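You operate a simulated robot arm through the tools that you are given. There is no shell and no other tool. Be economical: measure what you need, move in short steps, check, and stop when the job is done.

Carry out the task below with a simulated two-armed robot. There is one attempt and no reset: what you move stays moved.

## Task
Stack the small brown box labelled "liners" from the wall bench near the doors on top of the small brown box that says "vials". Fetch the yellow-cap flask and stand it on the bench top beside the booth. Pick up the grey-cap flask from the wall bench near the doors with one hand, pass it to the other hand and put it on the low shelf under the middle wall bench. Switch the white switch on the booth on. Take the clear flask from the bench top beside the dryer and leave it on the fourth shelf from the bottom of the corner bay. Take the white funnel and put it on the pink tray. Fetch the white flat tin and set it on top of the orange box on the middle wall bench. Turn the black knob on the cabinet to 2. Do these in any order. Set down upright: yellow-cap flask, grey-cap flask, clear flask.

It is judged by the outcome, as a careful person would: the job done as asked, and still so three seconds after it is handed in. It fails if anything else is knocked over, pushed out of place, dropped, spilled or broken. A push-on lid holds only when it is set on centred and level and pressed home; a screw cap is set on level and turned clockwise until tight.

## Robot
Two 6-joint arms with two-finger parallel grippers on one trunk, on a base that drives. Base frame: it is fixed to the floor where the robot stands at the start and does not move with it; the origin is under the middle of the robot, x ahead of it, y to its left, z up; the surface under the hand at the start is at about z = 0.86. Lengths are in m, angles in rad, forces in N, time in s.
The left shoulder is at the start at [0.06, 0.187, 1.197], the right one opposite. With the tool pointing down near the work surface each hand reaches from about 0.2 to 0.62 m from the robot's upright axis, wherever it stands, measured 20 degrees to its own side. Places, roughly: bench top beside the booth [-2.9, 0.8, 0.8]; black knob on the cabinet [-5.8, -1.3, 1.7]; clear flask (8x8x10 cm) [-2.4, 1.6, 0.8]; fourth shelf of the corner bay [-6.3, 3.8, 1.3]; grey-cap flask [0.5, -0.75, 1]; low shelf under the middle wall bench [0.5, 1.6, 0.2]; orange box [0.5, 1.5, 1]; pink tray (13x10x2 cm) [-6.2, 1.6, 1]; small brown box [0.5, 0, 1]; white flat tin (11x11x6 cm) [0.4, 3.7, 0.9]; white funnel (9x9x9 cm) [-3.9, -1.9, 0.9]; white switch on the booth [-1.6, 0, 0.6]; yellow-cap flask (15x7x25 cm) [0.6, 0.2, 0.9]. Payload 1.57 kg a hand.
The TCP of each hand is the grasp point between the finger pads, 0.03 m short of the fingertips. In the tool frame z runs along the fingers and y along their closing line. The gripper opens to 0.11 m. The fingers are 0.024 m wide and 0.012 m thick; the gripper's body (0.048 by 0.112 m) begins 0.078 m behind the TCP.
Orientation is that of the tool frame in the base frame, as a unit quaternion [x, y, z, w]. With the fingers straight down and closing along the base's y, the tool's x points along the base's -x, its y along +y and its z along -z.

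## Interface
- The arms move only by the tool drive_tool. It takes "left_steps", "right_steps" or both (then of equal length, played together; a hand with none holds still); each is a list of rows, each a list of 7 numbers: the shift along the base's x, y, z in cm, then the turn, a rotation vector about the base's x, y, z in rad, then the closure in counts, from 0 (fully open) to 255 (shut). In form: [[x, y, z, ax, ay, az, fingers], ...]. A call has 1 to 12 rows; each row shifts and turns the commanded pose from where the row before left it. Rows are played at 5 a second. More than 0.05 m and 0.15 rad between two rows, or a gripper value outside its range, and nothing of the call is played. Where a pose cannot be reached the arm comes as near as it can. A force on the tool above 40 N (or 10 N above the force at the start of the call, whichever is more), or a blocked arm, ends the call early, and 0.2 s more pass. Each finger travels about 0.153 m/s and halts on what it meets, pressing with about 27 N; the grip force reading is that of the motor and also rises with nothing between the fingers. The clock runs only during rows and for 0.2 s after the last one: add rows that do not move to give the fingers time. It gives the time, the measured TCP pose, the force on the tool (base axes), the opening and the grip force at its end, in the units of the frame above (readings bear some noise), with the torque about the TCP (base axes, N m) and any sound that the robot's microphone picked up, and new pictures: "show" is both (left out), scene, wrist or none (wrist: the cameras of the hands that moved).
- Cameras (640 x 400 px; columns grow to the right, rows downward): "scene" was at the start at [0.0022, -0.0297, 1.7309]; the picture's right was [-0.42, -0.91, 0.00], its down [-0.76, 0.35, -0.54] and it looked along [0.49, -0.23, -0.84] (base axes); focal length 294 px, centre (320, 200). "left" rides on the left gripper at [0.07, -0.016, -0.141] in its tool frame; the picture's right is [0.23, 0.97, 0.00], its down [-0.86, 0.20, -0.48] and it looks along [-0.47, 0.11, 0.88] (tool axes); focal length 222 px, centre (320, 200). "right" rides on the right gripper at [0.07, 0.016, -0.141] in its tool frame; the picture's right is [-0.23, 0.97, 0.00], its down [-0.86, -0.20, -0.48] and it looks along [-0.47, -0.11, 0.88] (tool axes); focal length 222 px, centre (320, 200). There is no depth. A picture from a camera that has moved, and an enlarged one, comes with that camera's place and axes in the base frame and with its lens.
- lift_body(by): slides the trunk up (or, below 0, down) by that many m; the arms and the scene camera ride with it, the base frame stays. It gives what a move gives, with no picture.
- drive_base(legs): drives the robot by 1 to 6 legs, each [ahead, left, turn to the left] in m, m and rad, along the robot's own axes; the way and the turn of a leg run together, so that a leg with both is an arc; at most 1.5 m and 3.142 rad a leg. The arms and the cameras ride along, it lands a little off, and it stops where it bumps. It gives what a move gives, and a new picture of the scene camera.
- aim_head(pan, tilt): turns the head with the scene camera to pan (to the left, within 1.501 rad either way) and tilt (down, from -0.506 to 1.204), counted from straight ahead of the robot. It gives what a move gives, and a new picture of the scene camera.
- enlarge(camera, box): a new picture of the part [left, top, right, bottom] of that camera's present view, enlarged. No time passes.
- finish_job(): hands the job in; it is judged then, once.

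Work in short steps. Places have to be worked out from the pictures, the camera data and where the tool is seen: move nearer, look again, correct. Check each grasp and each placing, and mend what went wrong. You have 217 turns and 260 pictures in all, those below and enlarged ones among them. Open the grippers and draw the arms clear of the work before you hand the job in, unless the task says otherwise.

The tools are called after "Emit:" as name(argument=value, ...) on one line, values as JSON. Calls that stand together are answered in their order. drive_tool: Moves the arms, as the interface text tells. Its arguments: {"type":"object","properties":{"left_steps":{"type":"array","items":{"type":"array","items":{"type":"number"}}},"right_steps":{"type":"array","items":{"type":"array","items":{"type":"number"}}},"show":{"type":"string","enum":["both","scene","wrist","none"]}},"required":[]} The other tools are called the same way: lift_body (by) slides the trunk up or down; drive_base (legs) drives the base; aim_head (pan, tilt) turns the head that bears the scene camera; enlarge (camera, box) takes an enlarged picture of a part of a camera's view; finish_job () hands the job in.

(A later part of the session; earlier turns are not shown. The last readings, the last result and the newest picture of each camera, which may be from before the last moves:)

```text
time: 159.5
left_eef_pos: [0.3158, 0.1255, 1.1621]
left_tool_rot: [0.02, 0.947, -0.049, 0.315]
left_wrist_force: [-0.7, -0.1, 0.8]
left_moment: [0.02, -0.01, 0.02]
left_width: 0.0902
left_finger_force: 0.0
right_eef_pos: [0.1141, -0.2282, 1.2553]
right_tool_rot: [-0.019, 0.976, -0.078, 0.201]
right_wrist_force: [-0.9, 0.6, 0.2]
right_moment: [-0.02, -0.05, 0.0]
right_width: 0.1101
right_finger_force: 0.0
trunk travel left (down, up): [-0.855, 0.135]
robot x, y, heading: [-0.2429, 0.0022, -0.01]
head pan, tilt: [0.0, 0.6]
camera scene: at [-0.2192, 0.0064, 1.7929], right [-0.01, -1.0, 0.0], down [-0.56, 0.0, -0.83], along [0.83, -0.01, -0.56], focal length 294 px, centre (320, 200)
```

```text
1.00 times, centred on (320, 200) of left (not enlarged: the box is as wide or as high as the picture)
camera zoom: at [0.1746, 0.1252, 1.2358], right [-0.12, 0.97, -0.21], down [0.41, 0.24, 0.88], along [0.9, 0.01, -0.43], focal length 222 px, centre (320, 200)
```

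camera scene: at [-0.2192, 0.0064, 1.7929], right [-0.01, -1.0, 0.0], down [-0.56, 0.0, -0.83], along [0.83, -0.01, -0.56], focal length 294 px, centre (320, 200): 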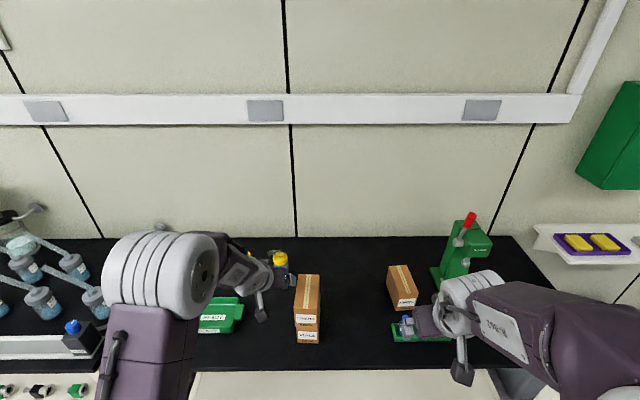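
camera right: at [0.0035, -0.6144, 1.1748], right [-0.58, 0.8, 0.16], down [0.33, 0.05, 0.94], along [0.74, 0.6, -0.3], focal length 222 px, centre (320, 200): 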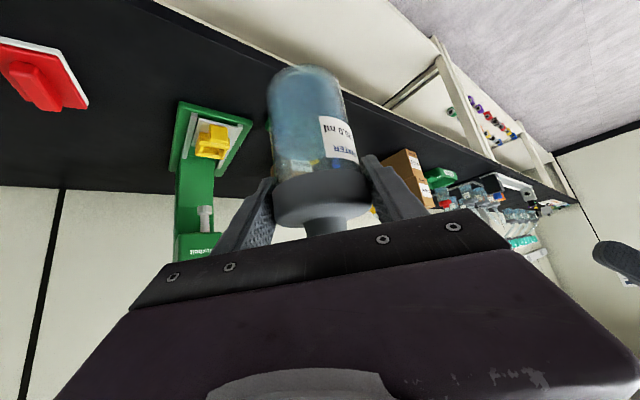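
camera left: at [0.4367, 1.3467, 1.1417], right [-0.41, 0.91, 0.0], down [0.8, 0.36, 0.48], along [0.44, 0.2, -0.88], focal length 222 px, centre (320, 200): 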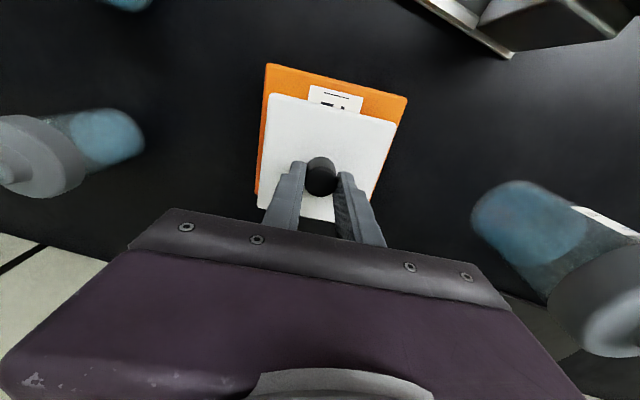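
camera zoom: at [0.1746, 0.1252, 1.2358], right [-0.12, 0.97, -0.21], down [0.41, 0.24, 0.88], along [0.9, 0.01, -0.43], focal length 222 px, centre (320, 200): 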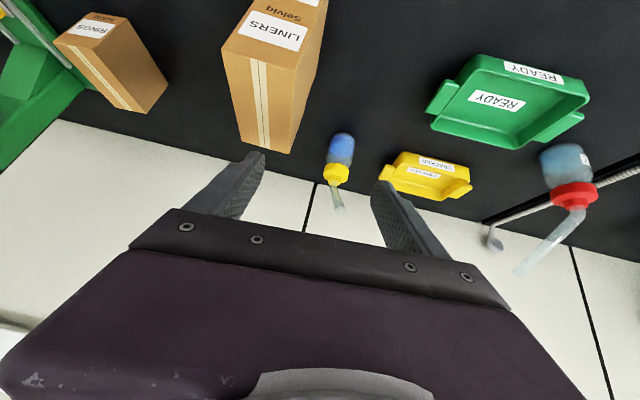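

Flask axis ≈(0.602,0.153). Shift left to clear the box stack, level the roll, pitch up a bit and lower.

Emit:
drive_tool(left_steps=[[1, 2, 0, 0, 0, 0, 46], [1, 2, 0, 0, 0, 0, 46], [1, 0, -4, 0, 0, 0, 46], [1, 0, -4, 0, 0, 0, 46], [1, 0, -4, 0.027, -0.08, 0, 46], [0, 0, -4, 0.027, -0.08, 0, 46], [0, 0, -3, 0.026, -0.08, 0, 46], [0, 0, 0, 0, 0, 0, 46]])

```text
time: 161.3
left_eef_pos: [0.3691, 0.1649, 0.9727]
left_tool_rot: [0.038, 0.905, -0.007, 0.425]
left_wrist_force: [0.4, 0.4, -0.6]
left_moment: [0.02, 0.04, -0.03]
left_width: 0.0901
left_finger_force: 0.0
right_eef_pos: [0.1174, -0.2298, 1.2531]
right_tool_rot: [-0.018, 0.976, -0.078, 0.201]
right_wrist_force: [0.3, -0.3, 0.2]
right_moment: [0.03, -0.02, 0.04]
right_width: 0.1102
right_finger_force: 0.0
trunk travel left (down, up): [-0.855, 0.135]
robot x, y, heading: [-0.244, 0.0015, -0.012]
head pan, tilt: [0.0, 0.6]
camera scene: at [-0.2149, 0.0052, 1.7928], right [-0.01, -1.0, 0.0], down [-0.56, 0.01, -0.83], along [0.83, -0.01, -0.56], focal length 294 px, centre (320, 200)
camera left: at [0.214, 0.1601, 1.0102], right [-0.07, 0.99, -0.16], down [0.19, 0.17, 0.97], along [0.98, 0.04, -0.2], focal length 222 px, centre (320, 200)
```

scene: 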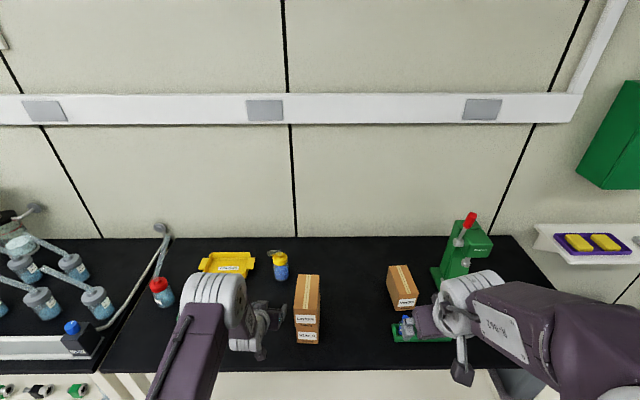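
left: 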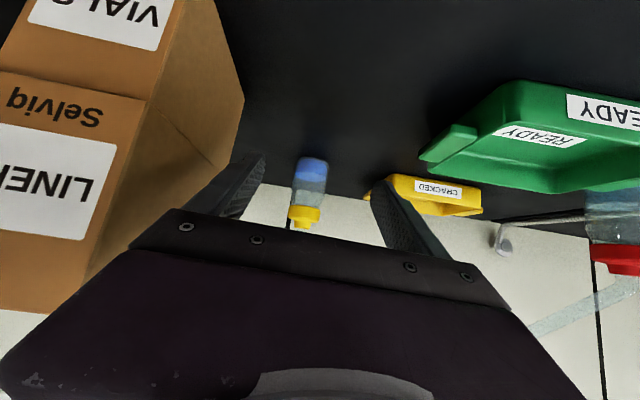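

Aligned well. Lower 5.5 cm and drive the base forward 0.12, then look.

Emit:
drive_tool(left_steps=[[0, 0, -3, 0, 0, 0, 30], [0, 0, -2.5, 0, 0, 0, 20], [0, 0, 0, 0, 0, 0, 20]], show="none")

Emit:
drive_base(legs=[[0.12, 0, 0.01]])

Emit:
drive_tool(left_steps=[[0, 0, 0, 0, 0, 0, 0]], show="wrist")

```text
time: 162.1
left_eef_pos: [0.3707, 0.1654, 0.9181]
left_tool_rot: [0.04, 0.905, -0.008, 0.423]
left_wrist_force: [-0.6, 0.3, 0.0]
left_moment: [0.01, 0.03, 0.05]
left_width: 0.1015
left_finger_force: 0.0
right_eef_pos: [0.1179, -0.2294, 1.2542]
right_tool_rot: [-0.018, 0.976, -0.078, 0.201]
right_wrist_force: [-0.1, -0.3, 0.1]
right_moment: [-0.03, -0.01, 0.01]
right_width: 0.1096
right_finger_force: 0.1
trunk travel left (down, up): [-0.855, 0.135]
robot x, y, heading: [-0.2415, 0.0061, -0.008]
head pan, tilt: [0.0, 0.6]
```

```text
time: 163.3
left_eef_pos: [0.4881, 0.1709, 0.9189]
left_tool_rot: [0.034, 0.905, -0.005, 0.424]
left_wrist_force: [-0.3, 0.5, 0.1]
left_moment: [0.01, -0.02, 0.01]
left_width: 0.1015
left_finger_force: 0.0
right_eef_pos: [0.2392, -0.2272, 1.2546]
right_tool_rot: [-0.022, 0.976, -0.078, 0.202]
right_wrist_force: [-1.2, -0.4, 0.1]
right_moment: [-0.01, 0.01, -0.01]
right_width: 0.1099
right_finger_force: 0.1
trunk travel left (down, up): [-0.855, 0.135]
robot x, y, heading: [-0.12, 0.0061, 0.002]
head pan, tilt: [0.0, 0.6]
camera scene: at [-0.0966, 0.0045, 1.7929], right [0.0, -1.0, 0.0], down [-0.56, 0.0, -0.83], along [0.83, 0.0, -0.56], focal length 294 px, centre (320, 200)
```

scene: 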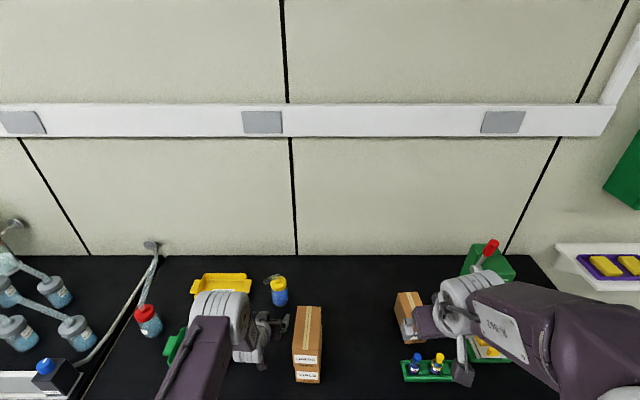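

```text
time: 163.8
left_eef_pos: [0.4882, 0.1716, 0.9194]
left_tool_rot: [0.035, 0.906, -0.006, 0.423]
left_wrist_force: [-0.3, -0.2, 0.9]
left_moment: [-0.02, -0.02, 0.0]
left_width: 0.11
left_finger_force: 0.1
right_eef_pos: [0.2393, -0.2268, 1.255]
right_tool_rot: [-0.023, 0.976, -0.077, 0.201]
right_wrist_force: [-0.2, 0.7, -0.7]
right_moment: [0.0, -0.01, -0.01]
right_width: 0.1102
right_finger_force: 0.1
trunk travel left (down, up): [-0.855, 0.135]
robot x, y, heading: [-0.1194, 0.0109, 0.004]
head pan, tilt: [0.0, 0.6]
camera left: at [0.3332, 0.1651, 0.9571], right [-0.08, 0.98, -0.16], down [0.19, 0.17, 0.97], along [0.98, 0.05, -0.2], focal length 222 px, centre (320, 200)
```

left: 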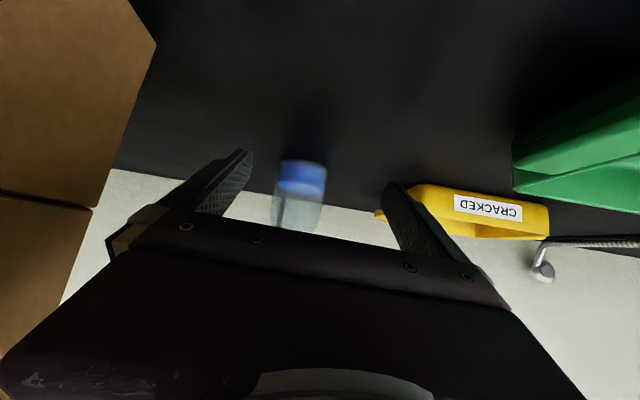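

Axis at ≈(0.605,0.152). Shift -1.3 cm in y, -1.2 cm in z, then drive forward 0.115.

Emit:
drive_tool(left_steps=[[0, -1.3, -1.2, 0, 0, 0, 0], [0, 0, 0, 0, 0, 0, 0]], show="none")

Emit:
drive_base(legs=[[0.112, 0, 0]])

Emit:
enlarge(camera="left", box=[160, 100, 480, 300])

```text
time: 164.3
left_eef_pos: [0.4879, 0.1586, 0.9071]
left_tool_rot: [0.035, 0.905, -0.005, 0.424]
left_wrist_force: [0.1, -0.1, 0.2]
left_moment: [-0.02, -0.01, 0.0]
left_width: 0.1101
left_finger_force: 0.1
right_eef_pos: [0.2396, -0.2266, 1.2546]
right_tool_rot: [-0.023, 0.976, -0.077, 0.202]
right_wrist_force: [-1.0, 0.0, 0.2]
right_moment: [-0.01, 0.0, 0.03]
right_width: 0.11
right_finger_force: 0.0
trunk travel left (down, up): [-0.855, 0.135]
robot x, y, heading: [-0.1204, 0.0065, 0.003]
head pan, tilt: [0.0, 0.6]
```

```text
time: 165.6
left_eef_pos: [0.6019, 0.1605, 0.9077]
left_tool_rot: [0.032, 0.905, -0.004, 0.423]
left_wrist_force: [-0.6, -0.1, 0.1]
left_moment: [0.01, 0.0, 0.03]
left_width: 0.1102
left_finger_force: 0.1
right_eef_pos: [0.3542, -0.2252, 1.2538]
right_tool_rot: [-0.025, 0.976, -0.077, 0.202]
right_wrist_force: [-0.5, -0.7, -0.3]
right_moment: [0.01, 0.03, -0.02]
right_width: 0.1098
right_finger_force: 0.1
trunk travel left (down, up): [-0.855, 0.135]
robot x, y, heading: [-0.0034, 0.005, 0.013]
head pan, tilt: [0.0, 0.6]
camera scene: at [0.0185, 0.0049, 1.7929], right [0.0, -1.0, 0.0], down [-0.56, 0.0, -0.83], along [0.83, 0.0, -0.56], focal length 294 px, centre (320, 200)
```

scene: 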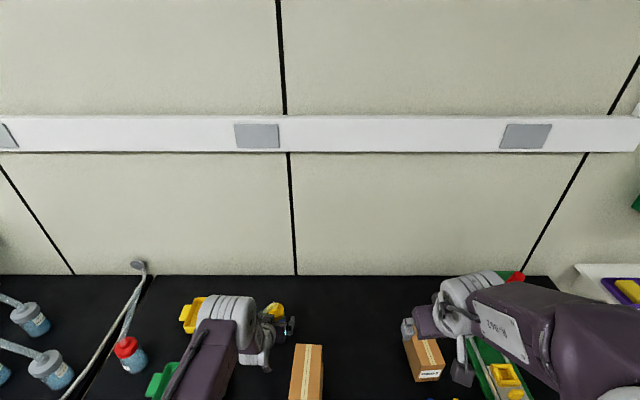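

```text
2.00 times, centred on (320, 200) of left
camera zoom: at [0.4462, 0.1542, 0.9458], right [-0.09, 0.98, -0.16], down [0.19, 0.17, 0.97], along [0.98, 0.05, -0.2], focal length 444 px, centre (320, 200)
```

zoom: 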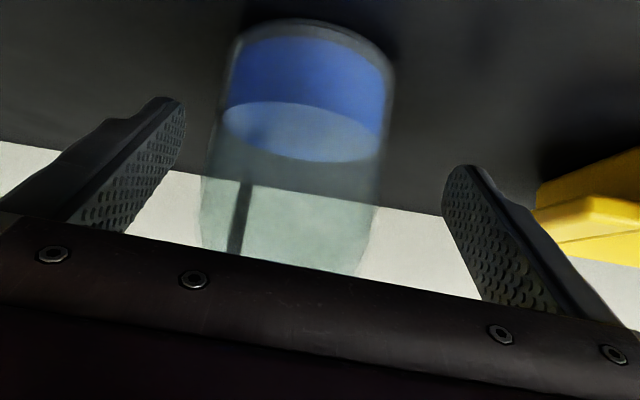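

Flask is ~1 cm to the right of and 0.8 cm beyond the TCP; correct and close.

Emit:
drive_tool(left_steps=[[0.8, -1.0, 0, 0, 0, 0, 0], [0, 0, 0, 0, 0, 0, 0], [0, 0, 0, 0, 0, 0, 255], [0, 0, 0, 0, 0, 0, 255], [0, 0, 0, 0, 0, 0, 255]], show="wrist")

```text
time: 166.8
left_eef_pos: [0.6103, 0.151, 0.9075]
left_tool_rot: [0.031, 0.905, -0.004, 0.424]
left_wrist_force: [2.2, 0.3, 3.6]
left_moment: [-0.14, -0.05, 0.03]
left_width: 0.0613
left_finger_force: 27.3
right_eef_pos: [0.3557, -0.2253, 1.2532]
right_tool_rot: [-0.025, 0.976, -0.077, 0.202]
right_wrist_force: [0.4, -0.5, 0.2]
right_moment: [-0.02, -0.01, 0.03]
right_width: 0.1099
right_finger_force: 0.2
trunk travel left (down, up): [-0.855, 0.135]
robot x, y, heading: [-0.0042, 0.0036, 0.003]
head pan, tilt: [0.0, 0.6]
camera left: at [0.4564, 0.144, 0.945], right [-0.09, 0.98, -0.16], down [0.19, 0.17, 0.97], along [0.98, 0.05, -0.2], focal length 222 px, centre (320, 200)
```

left: 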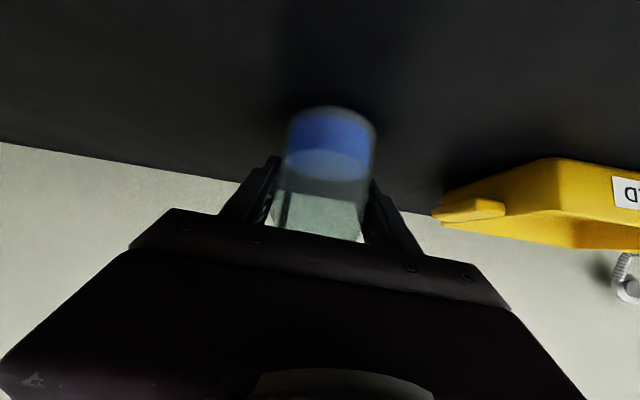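

Gripped at 6.1 cm. Lift 11 cm and back out of the bench.

Emit:
drive_tool(left_steps=[[0, 0, 2, 0, 0, 0, 255], [0, 0, 3, 0, 0, 0, 255], [0, 0, 3, 0, 0, 0, 255], [0, 0, 3, 0, 0, 0, 255], [0, 0, 0, 0, 0, 0, 255]], show="wrist")

Emit:
drive_base(legs=[[-0.45, 0, 0]])

```text
time: 168.0
left_eef_pos: [0.6093, 0.1529, 1.0156]
left_tool_rot: [0.033, 0.906, -0.005, 0.422]
left_wrist_force: [-0.1, 0.5, -2.8]
left_moment: [-0.01, -0.04, -0.02]
left_width: 0.0615
left_finger_force: 27.0
right_eef_pos: [0.3561, -0.224, 1.2537]
right_tool_rot: [-0.025, 0.976, -0.077, 0.201]
right_wrist_force: [0.0, -0.1, 0.5]
right_moment: [-0.04, 0.0, -0.01]
right_width: 0.1098
right_finger_force: 0.0
trunk travel left (down, up): [-0.855, 0.135]
robot x, y, heading: [-0.0046, 0.0038, 0.001]
head pan, tilt: [0.0, 0.6]
camera left: at [0.4559, 0.1456, 1.0544], right [-0.09, 0.98, -0.16], down [0.19, 0.17, 0.97], along [0.98, 0.05, -0.21], focal length 222 px, centre (320, 200)
```

left: 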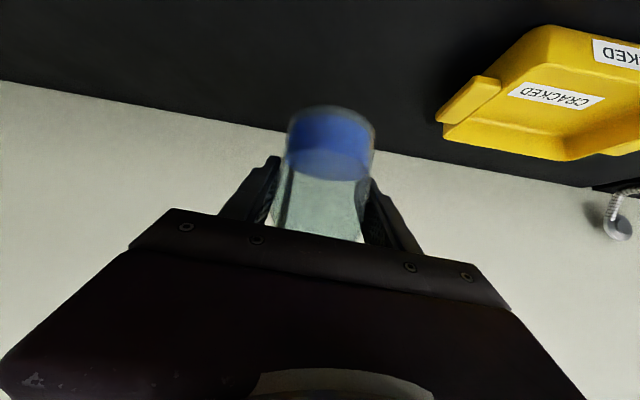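

```text
time: 170.7
left_eef_pos: [0.1696, 0.1482, 1.0142]
left_tool_rot: [0.036, 0.906, -0.006, 0.423]
left_wrist_force: [-0.1, 0.9, -2.4]
left_moment: [-0.01, -0.03, -0.01]
left_width: 0.0613
left_finger_force: 26.6
right_eef_pos: [-0.0876, -0.2276, 1.252]
right_tool_rot: [-0.021, 0.976, -0.077, 0.2]
right_wrist_force: [1.2, -0.6, 0.1]
right_moment: [-0.01, 0.01, 0.04]
right_width: 0.1099
right_finger_force: 0.0
trunk travel left (down, up): [-0.855, 0.135]
robot x, y, heading: [-0.4529, 0.0074, -0.007]
head pan, tilt: [0.0, 0.6]
camera scene: at [-0.42, 0.0051, 1.7928], right [-0.01, -1.0, 0.0], down [-0.57, 0.0, -0.82], along [0.82, 0.0, -0.57], focal length 294 px, centre (320, 200)
```

scene: 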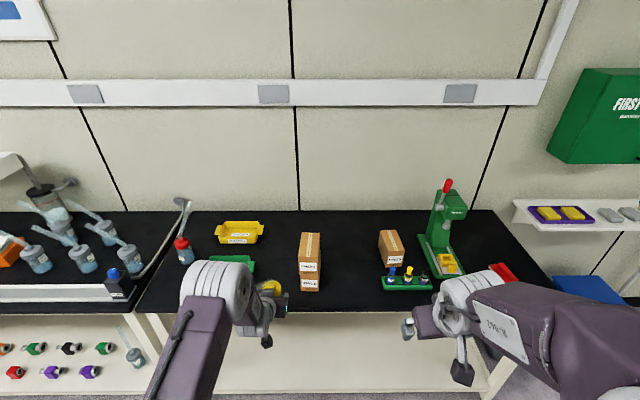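

Flask secured. Turn right in place to face the booth side of the room and look.

Emit:
drive_base(legs=[[-0.05, 0, 0], [0, 0, -1.6], [0, 0, -1.53]])

```text
time: 179.2
left_eef_pos: [-1.1134, -0.1466, 1.0151]
left_tool_rot: [0.906, -0.028, -0.422, -0.003]
left_wrist_force: [0.0, 0.1, -1.9]
left_moment: [-0.03, 0.05, 0.01]
left_width: 0.0614
left_finger_force: 27.5
right_eef_pos: [-0.8625, 0.2327, 1.2531]
right_tool_rot: [0.976, 0.028, -0.201, -0.077]
right_wrist_force: [0.4, 0.4, -0.6]
right_moment: [0.0, 0.0, -0.01]
right_width: 0.1099
right_finger_force: 0.0
trunk travel left (down, up): [-0.855, 0.135]
robot x, y, heading: [-0.5023, 0.0059, -3.13]
head pan, tilt: [0.0, 0.6]
camera scene: at [-0.529, 0.0047, 1.7928], right [-0.01, 1.0, 0.0], down [0.57, 0.01, -0.82], along [-0.82, -0.01, -0.57], focal length 294 px, centre (320, 200)
```

scene: 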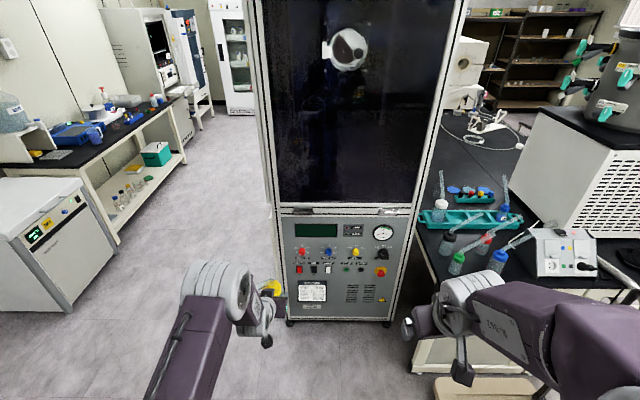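

The booth's panel is ahead. Enlarge it.

Emit:
enlarge(camera="scene", box=[270, 205, 420, 325])

Emit:
enlarge(camera="scene", box=[400, 80, 640, 300])

```text
3.33 times, centred on (345, 265) of scene
camera zoom: at [-0.529, 0.0047, 1.7928], right [-0.01, 1.0, 0.0], down [0.57, 0.01, -0.82], along [-0.82, -0.01, -0.57], focal length 979 px, centre (237, -17)
```

zoom: 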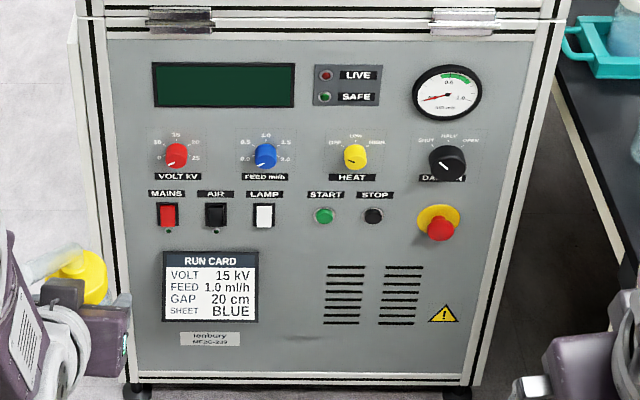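

```text
1.82 times, centred on (520, 190) of scene
camera zoom: at [-0.529, 0.0047, 1.7928], right [-0.01, 1.0, 0.0], down [0.57, 0.01, -0.82], along [-0.82, -0.01, -0.57], focal length 534 px, centre (-44, 218)
```

zoom: 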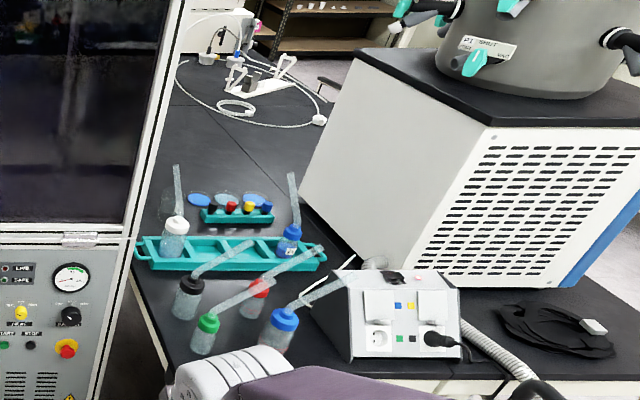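

The white LAMP rocker is at ≈(-1.58,0.034,0.62). I'll straighten the right hand to point at the panel (fingers closed), shift the flask hand left, then position the base.

Emit:
drive_tool(left_steps=[[0, -1.5, 0, 0, 0, 0, 255], [0, -1.5, 0, 0, 0, 0, 255], [0, -1.5, 0, 0, 0, 0, 255], [0, -1.5, 0, 0, 0, 0, 255], [0, -1.5, 0, 0, 0, 0, 255], [0, -1.5, 0, 0, 0, 0, 255], [0, -1, 0, 0, 0, 0, 255], [0, 0, 0, 0, 0, 0, 255], [0, 0, 0, 0, 0, 0, 255], [0, 0, 0, 0, 0, 0, 255]], right_steps=[[-2.5, 0, -1, 0, 0, 0, 255], [-2.5, 0, -1, 0, 0.13, 0, 255], [-2.5, 0, -1, 0, 0.13, 0, 255], [-2.5, 0, -1, 0, 0.13, 0, 255], [-2, 0, 0, 0, 0.13, 0, 255], [-2, 0, 0, 0, 0.13, 0, 255], [-2, 0, 0, 0, 0.13, 0, 255], [-2, 0, 0, 0, 0.13, 0, 255], [0, 0, 0, 0, 0.13, 0, 255], [0, 0, 0, 0, 0.1, 0.1, 255]], show="none")

Emit:
drive_base(legs=[[0, 0.17, -0.012], [0.15, 0, 0]])

Emit:
lift_body(by=-0.4)

Emit:
aim_head(pan=-0.2, tilt=0.75)

```text
time: 181.4
left_eef_pos: [-1.1157, -0.2466, 1.0164]
left_tool_rot: [0.906, -0.029, -0.423, -0.002]
left_wrist_force: [-0.3, 0.4, -2.5]
left_moment: [0.02, 0.04, -0.02]
left_width: 0.0613
left_finger_force: 26.7
right_eef_pos: [-1.079, 0.2556, 1.3253]
right_tool_rot: [0.762, 0.009, -0.643, -0.071]
right_wrist_force: [0.4, -0.6, -0.1]
right_moment: [-0.02, -0.01, 0.01]
right_width: 0.0
right_finger_force: 21.0
right hand out of reach, approached as far as the arm can: row 3, 4, 8, 9, 10
trunk travel left (down, up): [-0.855, 0.135]
robot x, y, heading: [-0.4973, 0.0085, -3.13]
head pan, tilt: [0.0, 0.6]
```

```text
time: 183.8
left_eef_pos: [-1.265, -0.4036, 1.0164]
left_tool_rot: [0.905, -0.036, -0.424, -0.006]
left_wrist_force: [-0.1, -1.0, -2.0]
left_moment: [0.01, 0.04, -0.02]
left_width: 0.0613
left_finger_force: 26.9
right_eef_pos: [-1.2196, 0.0968, 1.3268]
right_tool_rot: [0.761, 0.003, -0.644, -0.076]
right_wrist_force: [-0.1, -0.6, -0.7]
right_moment: [-0.02, -0.03, -0.04]
right_width: 0.0
right_finger_force: 21.2
trunk travel left (down, up): [-0.855, 0.135]
robot x, y, heading: [-0.6478, -0.1646, 3.134]
head pan, tilt: [0.0, 0.6]
camera scene: at [-0.6726, -0.1618, 1.7929], right [0.0, 1.0, 0.0], down [0.56, 0.0, -0.83], along [-0.83, 0.0, -0.56], focal length 294 px, centre (320, 200)
```

scene: 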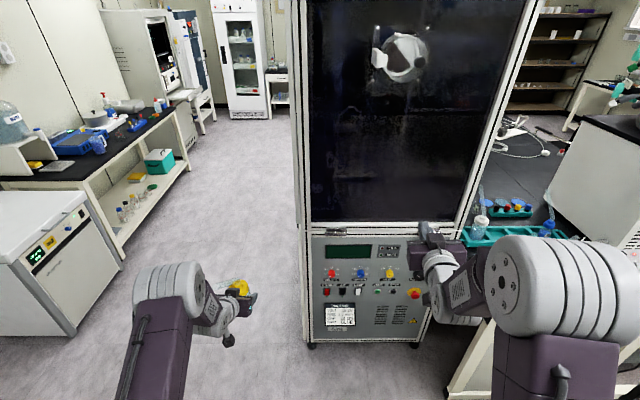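

```text
time: 187.6
left_eef_pos: [-1.2664, -0.4034, 0.6157]
left_tool_rot: [0.905, -0.036, -0.423, -0.006]
left_wrist_force: [-0.4, -0.3, -2.4]
left_moment: [0.03, 0.03, 0.01]
left_width: 0.0614
left_finger_force: 26.4
right_eef_pos: [-1.222, 0.0967, 0.9243]
right_tool_rot: [0.762, 0.002, -0.643, -0.077]
right_wrist_force: [-0.6, -0.5, 0.0]
right_moment: [-0.05, 0.0, 0.01]
right_width: 0.0
right_finger_force: 20.8
trunk travel left (down, up): [-0.455, 0.535]
robot x, y, heading: [-0.6453, -0.1578, 3.138]
head pan, tilt: [0.0, 0.6]
```

```text
time: 188.4
left_eef_pos: [-1.2645, -0.4029, 0.616]
left_tool_rot: [0.906, -0.036, -0.422, -0.007]
left_wrist_force: [-0.3, -0.7, -2.3]
left_moment: [0.01, 0.03, 0.0]
left_width: 0.0613
left_finger_force: 26.7
right_eef_pos: [-1.2215, 0.098, 0.9252]
right_tool_rot: [0.763, 0.002, -0.642, -0.077]
right_wrist_force: [0.2, 0.9, -0.1]
right_moment: [0.01, 0.0, 0.0]
right_width: 0.0
right_finger_force: 21.0
trunk travel left (down, up): [-0.455, 0.535]
robot x, y, heading: [-0.6435, -0.1568, 3.138]
head pan, tilt: [-0.201, 0.75]
camera scene: at [-0.6691, -0.1445, 1.38], right [0.2, 0.98, 0.0], down [0.67, -0.14, -0.73], along [-0.72, 0.15, -0.68], focal length 294 px, centre (320, 200)
```

scene: 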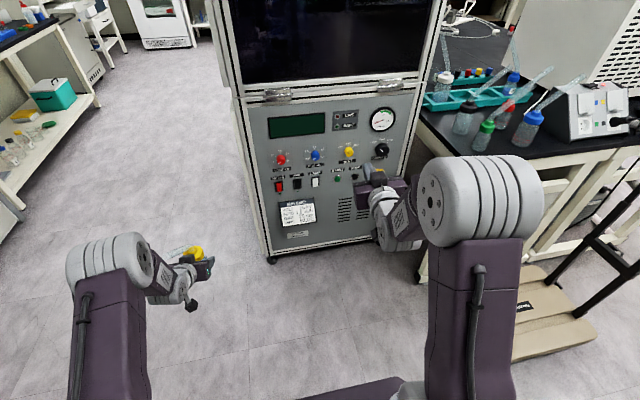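

Enlarge the switch row.

Emit:
enlarge(camera="scene", box=[265, 145, 365, 205])

```text
6.40 times, centred on (315, 175) of scene
camera zoom: at [-0.6691, -0.1445, 1.38], right [0.2, 0.98, 0.0], down [0.67, -0.14, -0.73], along [-0.72, 0.15, -0.68], focal length 1879 px, centre (352, 360)
```

zoom: 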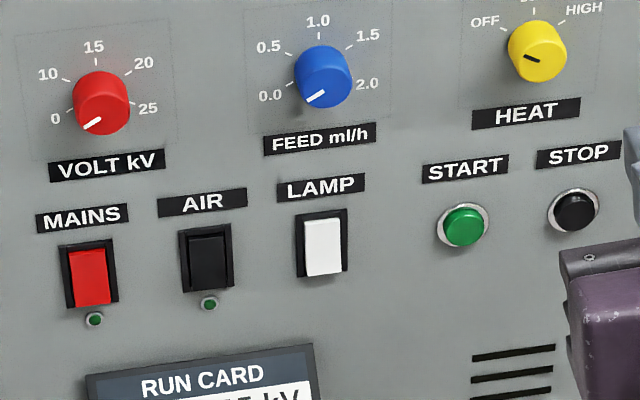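

Lower the trunk 0.29 and drive forward 0.2 so the right fingertips come near the switch.

Emit:
lift_body(by=-0.28)

Emit:
drive_base(legs=[[0.17, 0.0, 0]])

Emit:
drive_tool(right_steps=[[0, -2, 0, 0, 0, 0.06, 255], [0, -2, 0, 0, 0, 0.05, 255], [0, -2, 0, 0, 0, 0, 255], [0, 0, 0, 0, 0, 0, 255]])

```text
time: 191.2
left_eef_pos: [-1.2666, -0.4022, 0.3356]
left_tool_rot: [0.905, -0.035, -0.423, -0.005]
left_wrist_force: [0.4, 0.1, -1.6]
left_moment: [0.0, 0.05, -0.01]
left_width: 0.0613
left_finger_force: 26.6
right_eef_pos: [-1.2223, 0.0971, 0.6454]
right_tool_rot: [0.762, 0.003, -0.642, -0.076]
right_wrist_force: [-0.6, 0.2, -0.5]
right_moment: [-0.02, -0.01, -0.01]
right_width: 0.0002
right_finger_force: 21.6
trunk travel left (down, up): [-0.175, 0.815]
robot x, y, heading: [-0.6438, -0.1592, 3.14]
head pan, tilt: [-0.201, 0.75]
```

```text
time: 192.6
left_eef_pos: [-1.434, -0.4014, 0.3358]
left_tool_rot: [0.906, -0.037, -0.422, -0.007]
left_wrist_force: [-0.2, 0.1, -1.5]
left_moment: [0.01, 0.03, 0.0]
left_width: 0.0613
left_finger_force: 26.9
right_eef_pos: [-1.3895, 0.0993, 0.6446]
right_tool_rot: [0.763, 0.002, -0.642, -0.077]
right_wrist_force: [-0.3, 0.0, 0.1]
right_moment: [0.02, 0.01, 0.0]
right_width: 0.0
right_finger_force: 21.6
trunk travel left (down, up): [-0.175, 0.815]
robot x, y, heading: [-0.8141, -0.1584, 3.133]
head pan, tilt: [-0.201, 0.75]
camera scene: at [-0.8369, -0.1435, 1.0999], right [0.21, 0.98, 0.0], down [0.67, -0.14, -0.73], along [-0.72, 0.15, -0.68], focal length 294 px, centre (320, 200)
```

scene: 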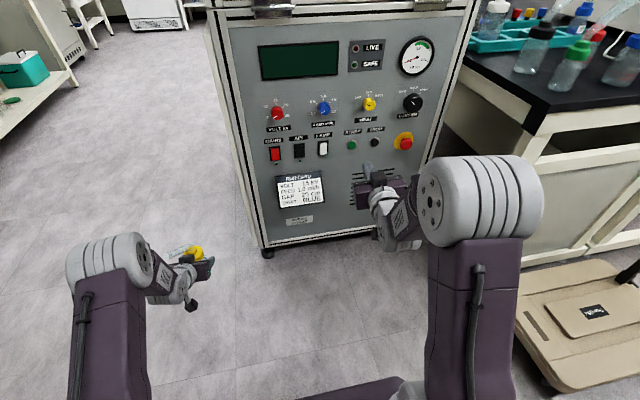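

```text
time: 193.6
left_eef_pos: [-1.4342, -0.4013, 0.3349]
left_tool_rot: [0.905, -0.037, -0.423, -0.007]
left_wrist_force: [0.8, -0.7, -1.2]
left_moment: [0.01, 0.03, 0.04]
left_width: 0.0613
left_finger_force: 27.0
right_eef_pos: [-1.3882, 0.0386, 0.6448]
right_tool_rot: [0.763, 0.044, -0.643, -0.042]
right_wrist_force: [0.5, 0.4, -0.3]
right_moment: [-0.02, 0.0, -0.02]
right_width: 0.0001
right_finger_force: 21.4
trunk travel left (down, up): [-0.175, 0.815]
robot x, y, heading: [-0.8138, -0.1596, 3.139]
head pan, tilt: [-0.201, 0.75]
camera scene: at [-0.8367, -0.1435, 1.0999], right [0.21, 0.98, 0.0], down [0.67, -0.14, -0.73], along [-0.72, 0.15, -0.68], focal length 294 px, centre (320, 200)
camera right: at [-1.2373, 0.03, 0.599], right [-0.02, -0.99, 0.11], down [0.32, 0.09, 0.94], along [-0.95, 0.06, 0.32], focal length 222 px, centre (320, 200)
```

scene: 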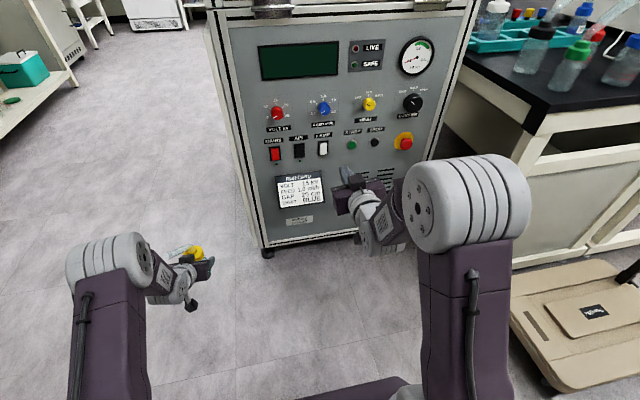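
right: 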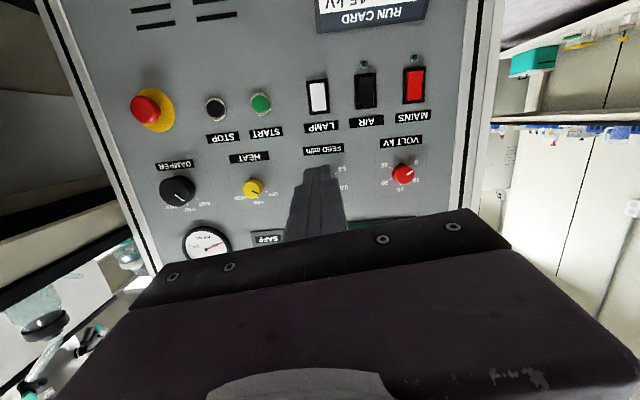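

Enlarge the switch from both cameras to see which half protrudes.

Emit:
enlarge(camera="right", box=[290, 60, 440, 150])

Emit:
enlarge(camera="scene", box=[260, 120, 350, 175])

```text
4.27 times, centred on (365, 105) of right
camera zoom: at [-1.2373, 0.03, 0.599], right [-0.02, -0.99, 0.11], down [0.32, 0.09, 0.94], along [-0.95, 0.06, 0.32], focal length 948 px, centre (128, 605)
```

zoom: 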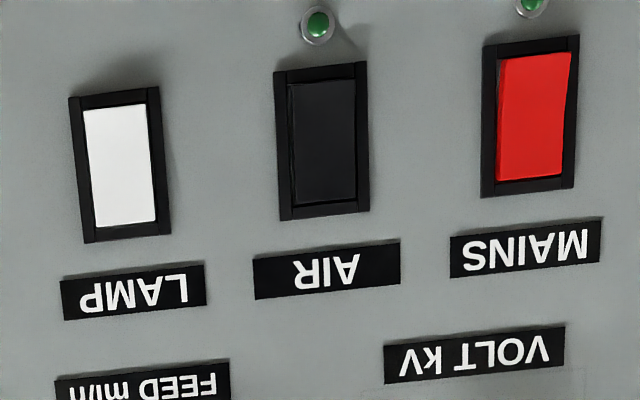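

```text
7.11 times, centred on (305, 148) of scene
camera zoom: at [-0.8367, -0.1435, 1.0999], right [0.21, 0.98, 0.0], down [0.67, -0.14, -0.73], along [-0.72, 0.15, -0.68], focal length 2088 px, centre (427, 573)
```

zoom: 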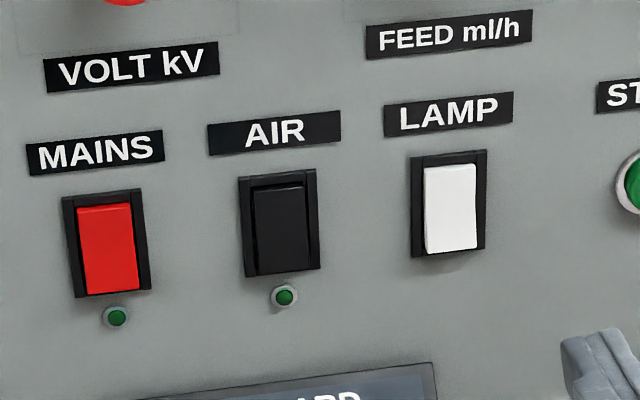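

Triangulation puts the LAMP rocker at ≈(-1.655,0.038,0.556); its lower half protrudes, so that's the half to press. Lower the hand 10 cm and drive forward 0.13.

Emit:
drive_tool(right_steps=[[0, 0, -3.3, 0, 0, 0, 255], [0, 0, -3.3, 0, 0, 0, 255], [0, 0, -3.3, 0, 0, 0, 255], [0, 0, 0, 0, 0, 0, 255]], show="none")

Emit:
drive_base(legs=[[0.13, 0, 0]])

Emit:
enlarge(camera="right", box=[200, 60, 440, 210])

```text
time: 194.6
left_eef_pos: [-1.4337, -0.4018, 0.3359]
left_tool_rot: [0.906, -0.037, -0.422, -0.007]
left_wrist_force: [-0.2, 0.5, -2.3]
left_moment: [-0.01, 0.05, -0.01]
left_width: 0.0615
left_finger_force: 27.4
right_eef_pos: [-1.4355, 0.0402, 0.6082]
right_tool_rot: [0.765, 0.045, -0.641, -0.04]
right_wrist_force: [-0.7, 0.0, -0.7]
right_moment: [-0.01, -0.02, -0.05]
right_width: 0.0
right_finger_force: 21.4
right hand out of reach, approached as far as the arm can: row 1, 2, 3
trunk travel left (down, up): [-0.175, 0.815]
robot x, y, heading: [-0.8145, -0.1604, 3.135]
head pan, tilt: [-0.201, 0.75]
```

```text
time: 195.9
left_eef_pos: [-1.5601, -0.4026, 0.3357]
left_tool_rot: [0.905, -0.036, -0.423, -0.007]
left_wrist_force: [0.2, 0.8, -2.1]
left_moment: [0.02, 0.02, 0.04]
left_width: 0.0614
left_finger_force: 27.1
right_eef_pos: [-1.5635, 0.0396, 0.609]
right_tool_rot: [0.765, 0.045, -0.641, -0.041]
right_wrist_force: [-0.4, -0.3, 0.0]
right_moment: [-0.05, 0.02, 0.0]
right_width: 0.0001
right_finger_force: 21.1
trunk travel left (down, up): [-0.175, 0.815]
robot x, y, heading: [-0.9421, -0.1578, 3.141]
head pan, tilt: [-0.201, 0.75]
camera scene: at [-0.9641, -0.1429, 1.0999], right [0.2, 0.98, 0.0], down [0.67, -0.14, -0.73], along [-0.72, 0.15, -0.68], focal length 294 px, centre (320, 200)
```

scene: 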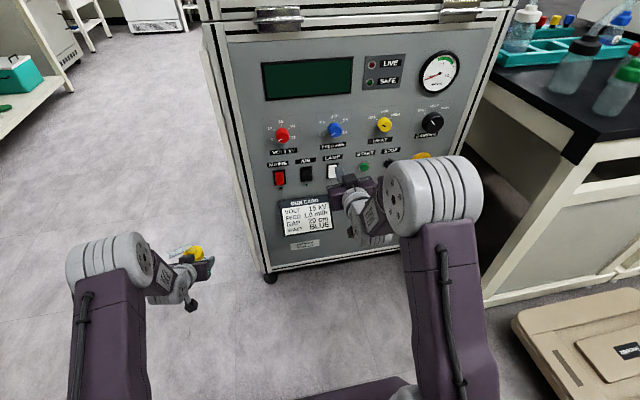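

```text
2.67 times, centred on (320, 135) of right
camera zoom: at [-1.413, 0.0314, 0.5635], right [-0.02, -0.99, 0.11], down [0.32, 0.09, 0.94], along [-0.95, 0.06, 0.32], focal length 592 px, centre (320, 373)
```

zoom: 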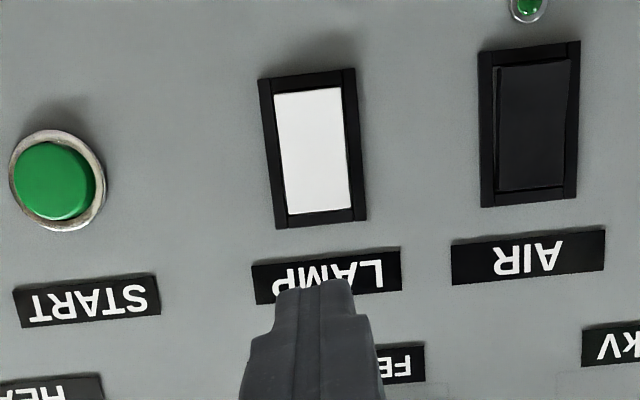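

Fingertip is at z≈0.604 and correct y; lower half centre is z≈0.542. Lower the trunk 0.062 and check.

Emit:
lift_body(by=-0.062)

Emit:
enlarge(camera="right", box=[200, 60, 440, 210])

```text
time: 196.9
left_eef_pos: [-1.5609, -0.4021, 0.2732]
left_tool_rot: [0.906, -0.035, -0.423, -0.006]
left_wrist_force: [0.1, 0.0, -1.8]
left_moment: [0.0, 0.05, -0.01]
left_width: 0.0613
left_finger_force: 27.3
right_eef_pos: [-1.5642, 0.0401, 0.5476]
right_tool_rot: [0.764, 0.045, -0.642, -0.04]
right_wrist_force: [-0.9, 0.7, 0.0]
right_moment: [0.0, 0.0, -0.01]
right_width: 0.0001
right_finger_force: 21.2
trunk travel left (down, up): [-0.113, 0.877]
robot x, y, heading: [-0.9377, -0.1585, 3.141]
head pan, tilt: [-0.201, 0.75]
```

```text
2.67 times, centred on (320, 135) of right
camera zoom: at [-1.4129, 0.0314, 0.5017], right [-0.02, -0.99, 0.11], down [0.32, 0.09, 0.94], along [-0.95, 0.06, 0.32], focal length 592 px, centre (320, 373)
```

zoom: 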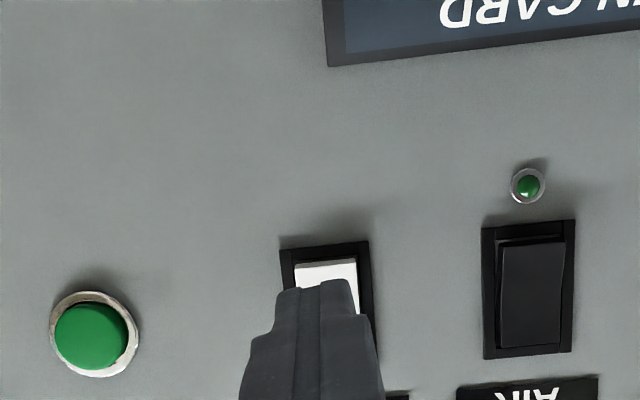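

Push straight forward in small steps until the rocker moves.

Emit:
drive_tool(right_steps=[[-1.5, 0, 0, 0, 0, 0, 255], [-1.5, 0, 0, 0, 0, 0, 255], [-1, 0, 0, 0, 0, 0, 255], [-0.5, 0, 0, 0, 0, 0, 255], [-0.5, 0, 0, 0, 0, 0, 255], [0, 0, 0, 0, 0, 0, 255]])

```text
time: 198.3
left_eef_pos: [-1.5606, -0.4018, 0.2736]
left_tool_rot: [0.906, -0.036, -0.422, -0.006]
left_wrist_force: [1.2, 0.3, -1.8]
left_moment: [0.0, 0.05, -0.04]
left_width: 0.0612
left_finger_force: 26.6
right_eef_pos: [-1.6134, 0.0403, 0.5455]
right_tool_rot: [0.765, 0.045, -0.641, -0.04]
right_wrist_force: [8.0, -0.6, -2.8]
right_moment: [0.03, 0.0, -0.04]
right_width: 0.0
right_finger_force: 21.8
trunk travel left (down, up): [-0.113, 0.877]
robot x, y, heading: [-0.9408, -0.1599, 3.136]
head pan, tilt: [-0.201, 0.75]
camera scene: at [-0.9635, -0.1427, 1.0379], right [0.2, 0.98, 0.0], down [0.67, -0.14, -0.73], along [-0.72, 0.15, -0.68], focal length 294 px, centre (320, 200)
camera right: at [-1.462, 0.0304, 0.5006], right [-0.02, -0.99, 0.11], down [0.32, 0.09, 0.94], along [-0.95, 0.06, 0.31], focal length 222 px, centre (320, 200)
```

scene: 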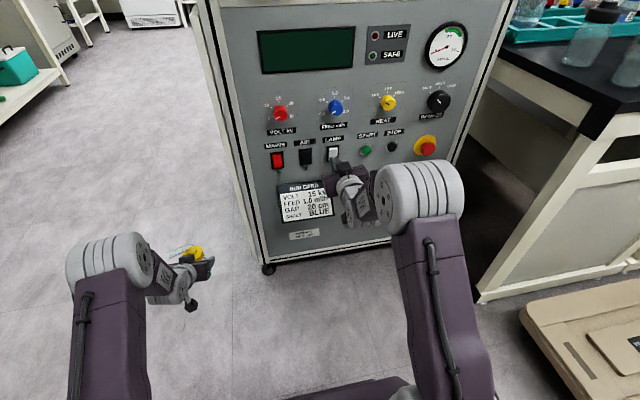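
right: 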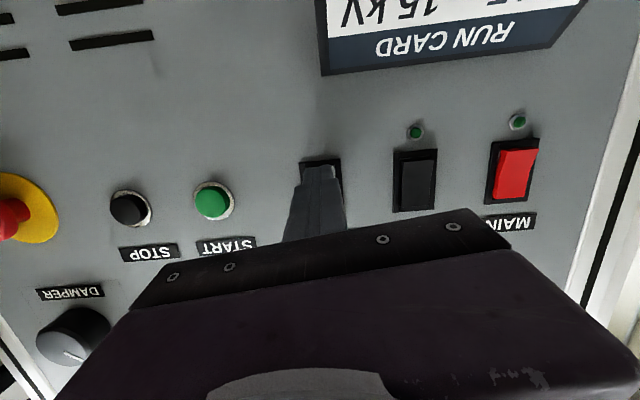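

Touching (8 N). Push a few mm more.

Emit:
drive_tool(right_steps=[[-0.4, 0, 0, 0, 0, 0, 255], [-0.4, 0, 0, 0, 0, 0, 255], [-0.3, 0, 0, 0, 0, 0, 255], [0, 0, 0, 0, 0, 0, 255]], show="none")

```text
time: 198.8
left_eef_pos: [-1.5595, -0.4013, 0.2747]
left_tool_rot: [0.905, -0.037, -0.423, -0.007]
left_wrist_force: [0.6, -0.6, -2.4]
left_moment: [0.01, 0.04, 0.03]
left_width: 0.0614
left_finger_force: 27.2
right_eef_pos: [-1.6126, 0.0392, 0.5456]
right_tool_rot: [0.767, 0.045, -0.639, -0.041]
right_wrist_force: [20.8, -1.6, 5.3]
right_moment: [-0.08, 0.29, 0.01]
right_width: 0.0
right_finger_force: 21.7
trunk travel left (down, up): [-0.113, 0.877]
robot x, y, heading: [-0.9408, -0.1615, 3.14]
head pan, tilt: [-0.201, 0.75]
stopped in row 2 (right hand): the force on the tool passed its limit at 49 N (the readings are from after the stop); the commanded pose is now the measured one
```

Hit a stop at the force limit. Back off and look at the switch's new state.

Emit:
drive_tool(right_steps=[[2, 0, 0, 0, 0, 0, 255], [3, 0, 0, 0, 0, 0, 255], [3, 0, 0, 0, 0, 0, 255], [0, -3, -3, 0, 0, 0, 255], [0, 0, 0, 0, 0, 0, 255]], show="none")

Emit:
enlarge(camera="scene", box=[260, 130, 360, 190])

Emit:
enlarge(camera="right", box=[200, 60, 520, 260])

```text
time: 199.9
left_eef_pos: [-1.5607, -0.4011, 0.2742]
left_tool_rot: [0.906, -0.036, -0.423, -0.006]
left_wrist_force: [-0.3, -0.1, -1.8]
left_moment: [-0.01, 0.05, -0.02]
left_width: 0.0611
left_finger_force: 27.0
right_eef_pos: [-1.5562, 0.0069, 0.5416]
right_tool_rot: [0.771, 0.045, -0.634, -0.04]
right_wrist_force: [0.5, 0.5, 0.6]
right_moment: [0.0, -0.03, 0.0]
right_width: 0.0
right_finger_force: 21.1
right hand out of reach, approached as far as the arm can: row 3, 4
trunk travel left (down, up): [-0.113, 0.877]
robot x, y, heading: [-0.9424, -0.156, 3.138]
head pan, tilt: [-0.201, 0.75]
```

```text
6.40 times, centred on (310, 160) of scene
camera zoom: at [-0.9634, -0.1429, 1.0379], right [0.2, 0.98, 0.0], down [0.67, -0.14, -0.73], along [-0.72, 0.15, -0.68], focal length 1879 px, centre (384, 456)
```

zoom: 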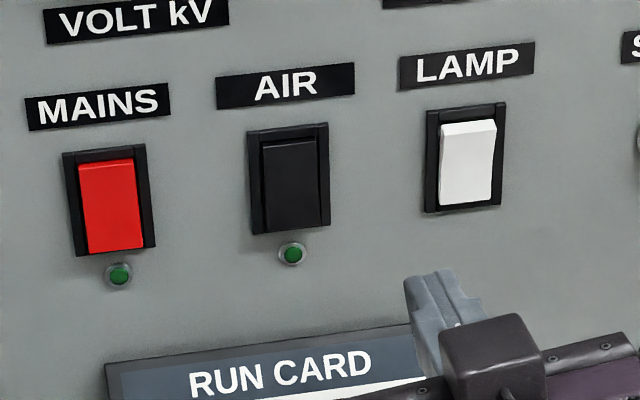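

```text
2.00 times, centred on (360, 160) of right
camera zoom: at [-1.4047, -0.0013, 0.4983], right [-0.03, -0.99, 0.1], down [0.3, 0.09, 0.95], along [-0.95, 0.06, 0.3], focal length 444 px, centre (240, 280)
```

zoom: 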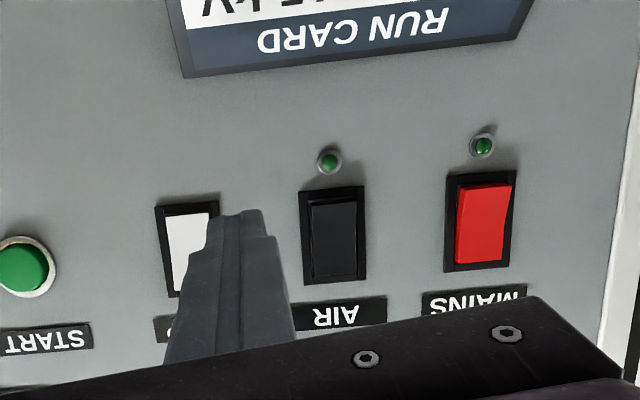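

The rocker flipped: lower half now in, upper out. Next: raise up, back off, and move to the aisle on the booth's left to find access to the bench beside the booth.

Emit:
drive_base(legs=[[-0.3, 0, 0], [0, 0.55, 0]])

Emit:
lift_body(by=0.4)

Emit:
lift_body(by=0.34)

Emit:
aim_head(pan=-0.1, tilt=0.45)

```text
time: 204.8
left_eef_pos: [-1.2629, -0.9538, 0.2737]
left_tool_rot: [0.906, -0.036, -0.422, -0.007]
left_wrist_force: [-0.3, -0.2, -3.1]
left_moment: [0.01, 0.02, 0.01]
left_width: 0.0611
left_finger_force: 26.9
right_eef_pos: [-1.2598, -0.5467, 0.5412]
right_tool_rot: [0.771, 0.046, -0.634, -0.04]
right_wrist_force: [-0.2, -0.1, 0.8]
right_moment: [0.02, -0.02, -0.02]
right_width: 0.0
right_finger_force: 21.2
trunk travel left (down, up): [-0.113, 0.877]
robot x, y, heading: [-0.6448, -0.7137, 3.138]
head pan, tilt: [-0.201, 0.75]
camera scene: at [-0.6666, -0.6967, 1.0379], right [0.2, 0.98, 0.0], down [0.67, -0.14, -0.73], along [-0.72, 0.15, -0.68], focal length 294 px, centre (320, 200)
```

scene: 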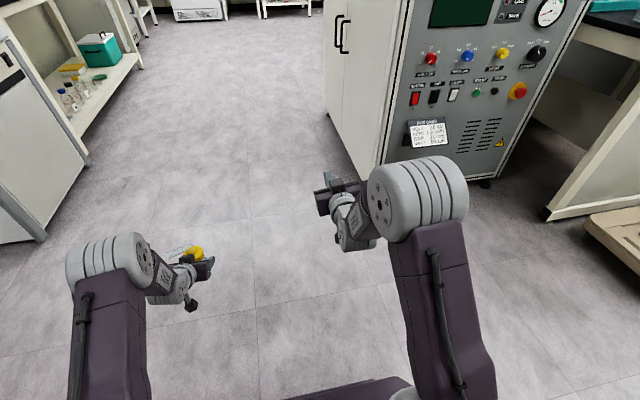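

```text
time: 208.6
left_eef_pos: [-1.2643, -0.9547, 0.6732]
left_tool_rot: [0.905, -0.037, -0.423, -0.007]
left_wrist_force: [1.4, 0.1, -2.3]
left_moment: [0.01, 0.02, -0.02]
left_width: 0.0613
left_finger_force: 26.8
right_eef_pos: [-1.2597, -0.546, 0.9391]
right_tool_rot: [0.771, 0.045, -0.634, -0.04]
right_wrist_force: [-0.7, 0.2, 1.0]
right_moment: [0.01, 0.04, 0.0]
right_width: 0.0001
right_finger_force: 20.9
trunk travel left (down, up): [-0.513, 0.477]
robot x, y, heading: [-0.6417, -0.7107, 3.139]
head pan, tilt: [-0.201, 0.75]
```

```text
time: 211.9
left_eef_pos: [-1.2639, -0.9555, 1.0126]
left_tool_rot: [0.905, -0.036, -0.423, -0.006]
left_wrist_force: [0.1, -0.1, -1.9]
left_moment: [0.0, 0.03, -0.02]
left_width: 0.061
left_finger_force: 27.0
right_eef_pos: [-1.2603, -0.5467, 1.2808]
right_tool_rot: [0.771, 0.045, -0.634, -0.041]
right_wrist_force: [-0.2, 0.4, 0.2]
right_moment: [-0.02, -0.02, 0.0]
right_width: 0.0
right_finger_force: 21.9
trunk travel left (down, up): [-0.853, 0.137]
robot x, y, heading: [-0.6433, -0.7122, 3.136]
head pan, tilt: [-0.201, 0.75]
```

```text
time: 212.7
left_eef_pos: [-1.265, -0.9557, 1.0125]
left_tool_rot: [0.905, -0.036, -0.423, -0.005]
left_wrist_force: [0.0, -0.9, -1.8]
left_moment: [0.01, 0.03, 0.0]
left_width: 0.0613
left_finger_force: 26.4
right_eef_pos: [-1.2598, -0.5467, 1.2807]
right_tool_rot: [0.771, 0.045, -0.634, -0.041]
right_wrist_force: [-0.1, 0.4, -0.1]
right_moment: [-0.02, -0.01, 0.03]
right_width: 0.0
right_finger_force: 21.1
trunk travel left (down, up): [-0.853, 0.137]
robot x, y, heading: [-0.6456, -0.712, 3.136]
head pan, tilt: [-0.099, 0.45]
camera scene: at [-0.6772, -0.7041, 1.8043], right [0.1, 0.99, 0.0], down [0.43, -0.05, -0.9], along [-0.89, 0.09, -0.44], focal length 294 px, centre (320, 200)
```

scene: 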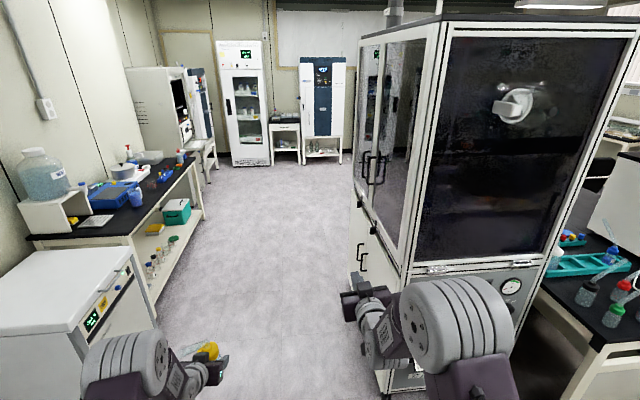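

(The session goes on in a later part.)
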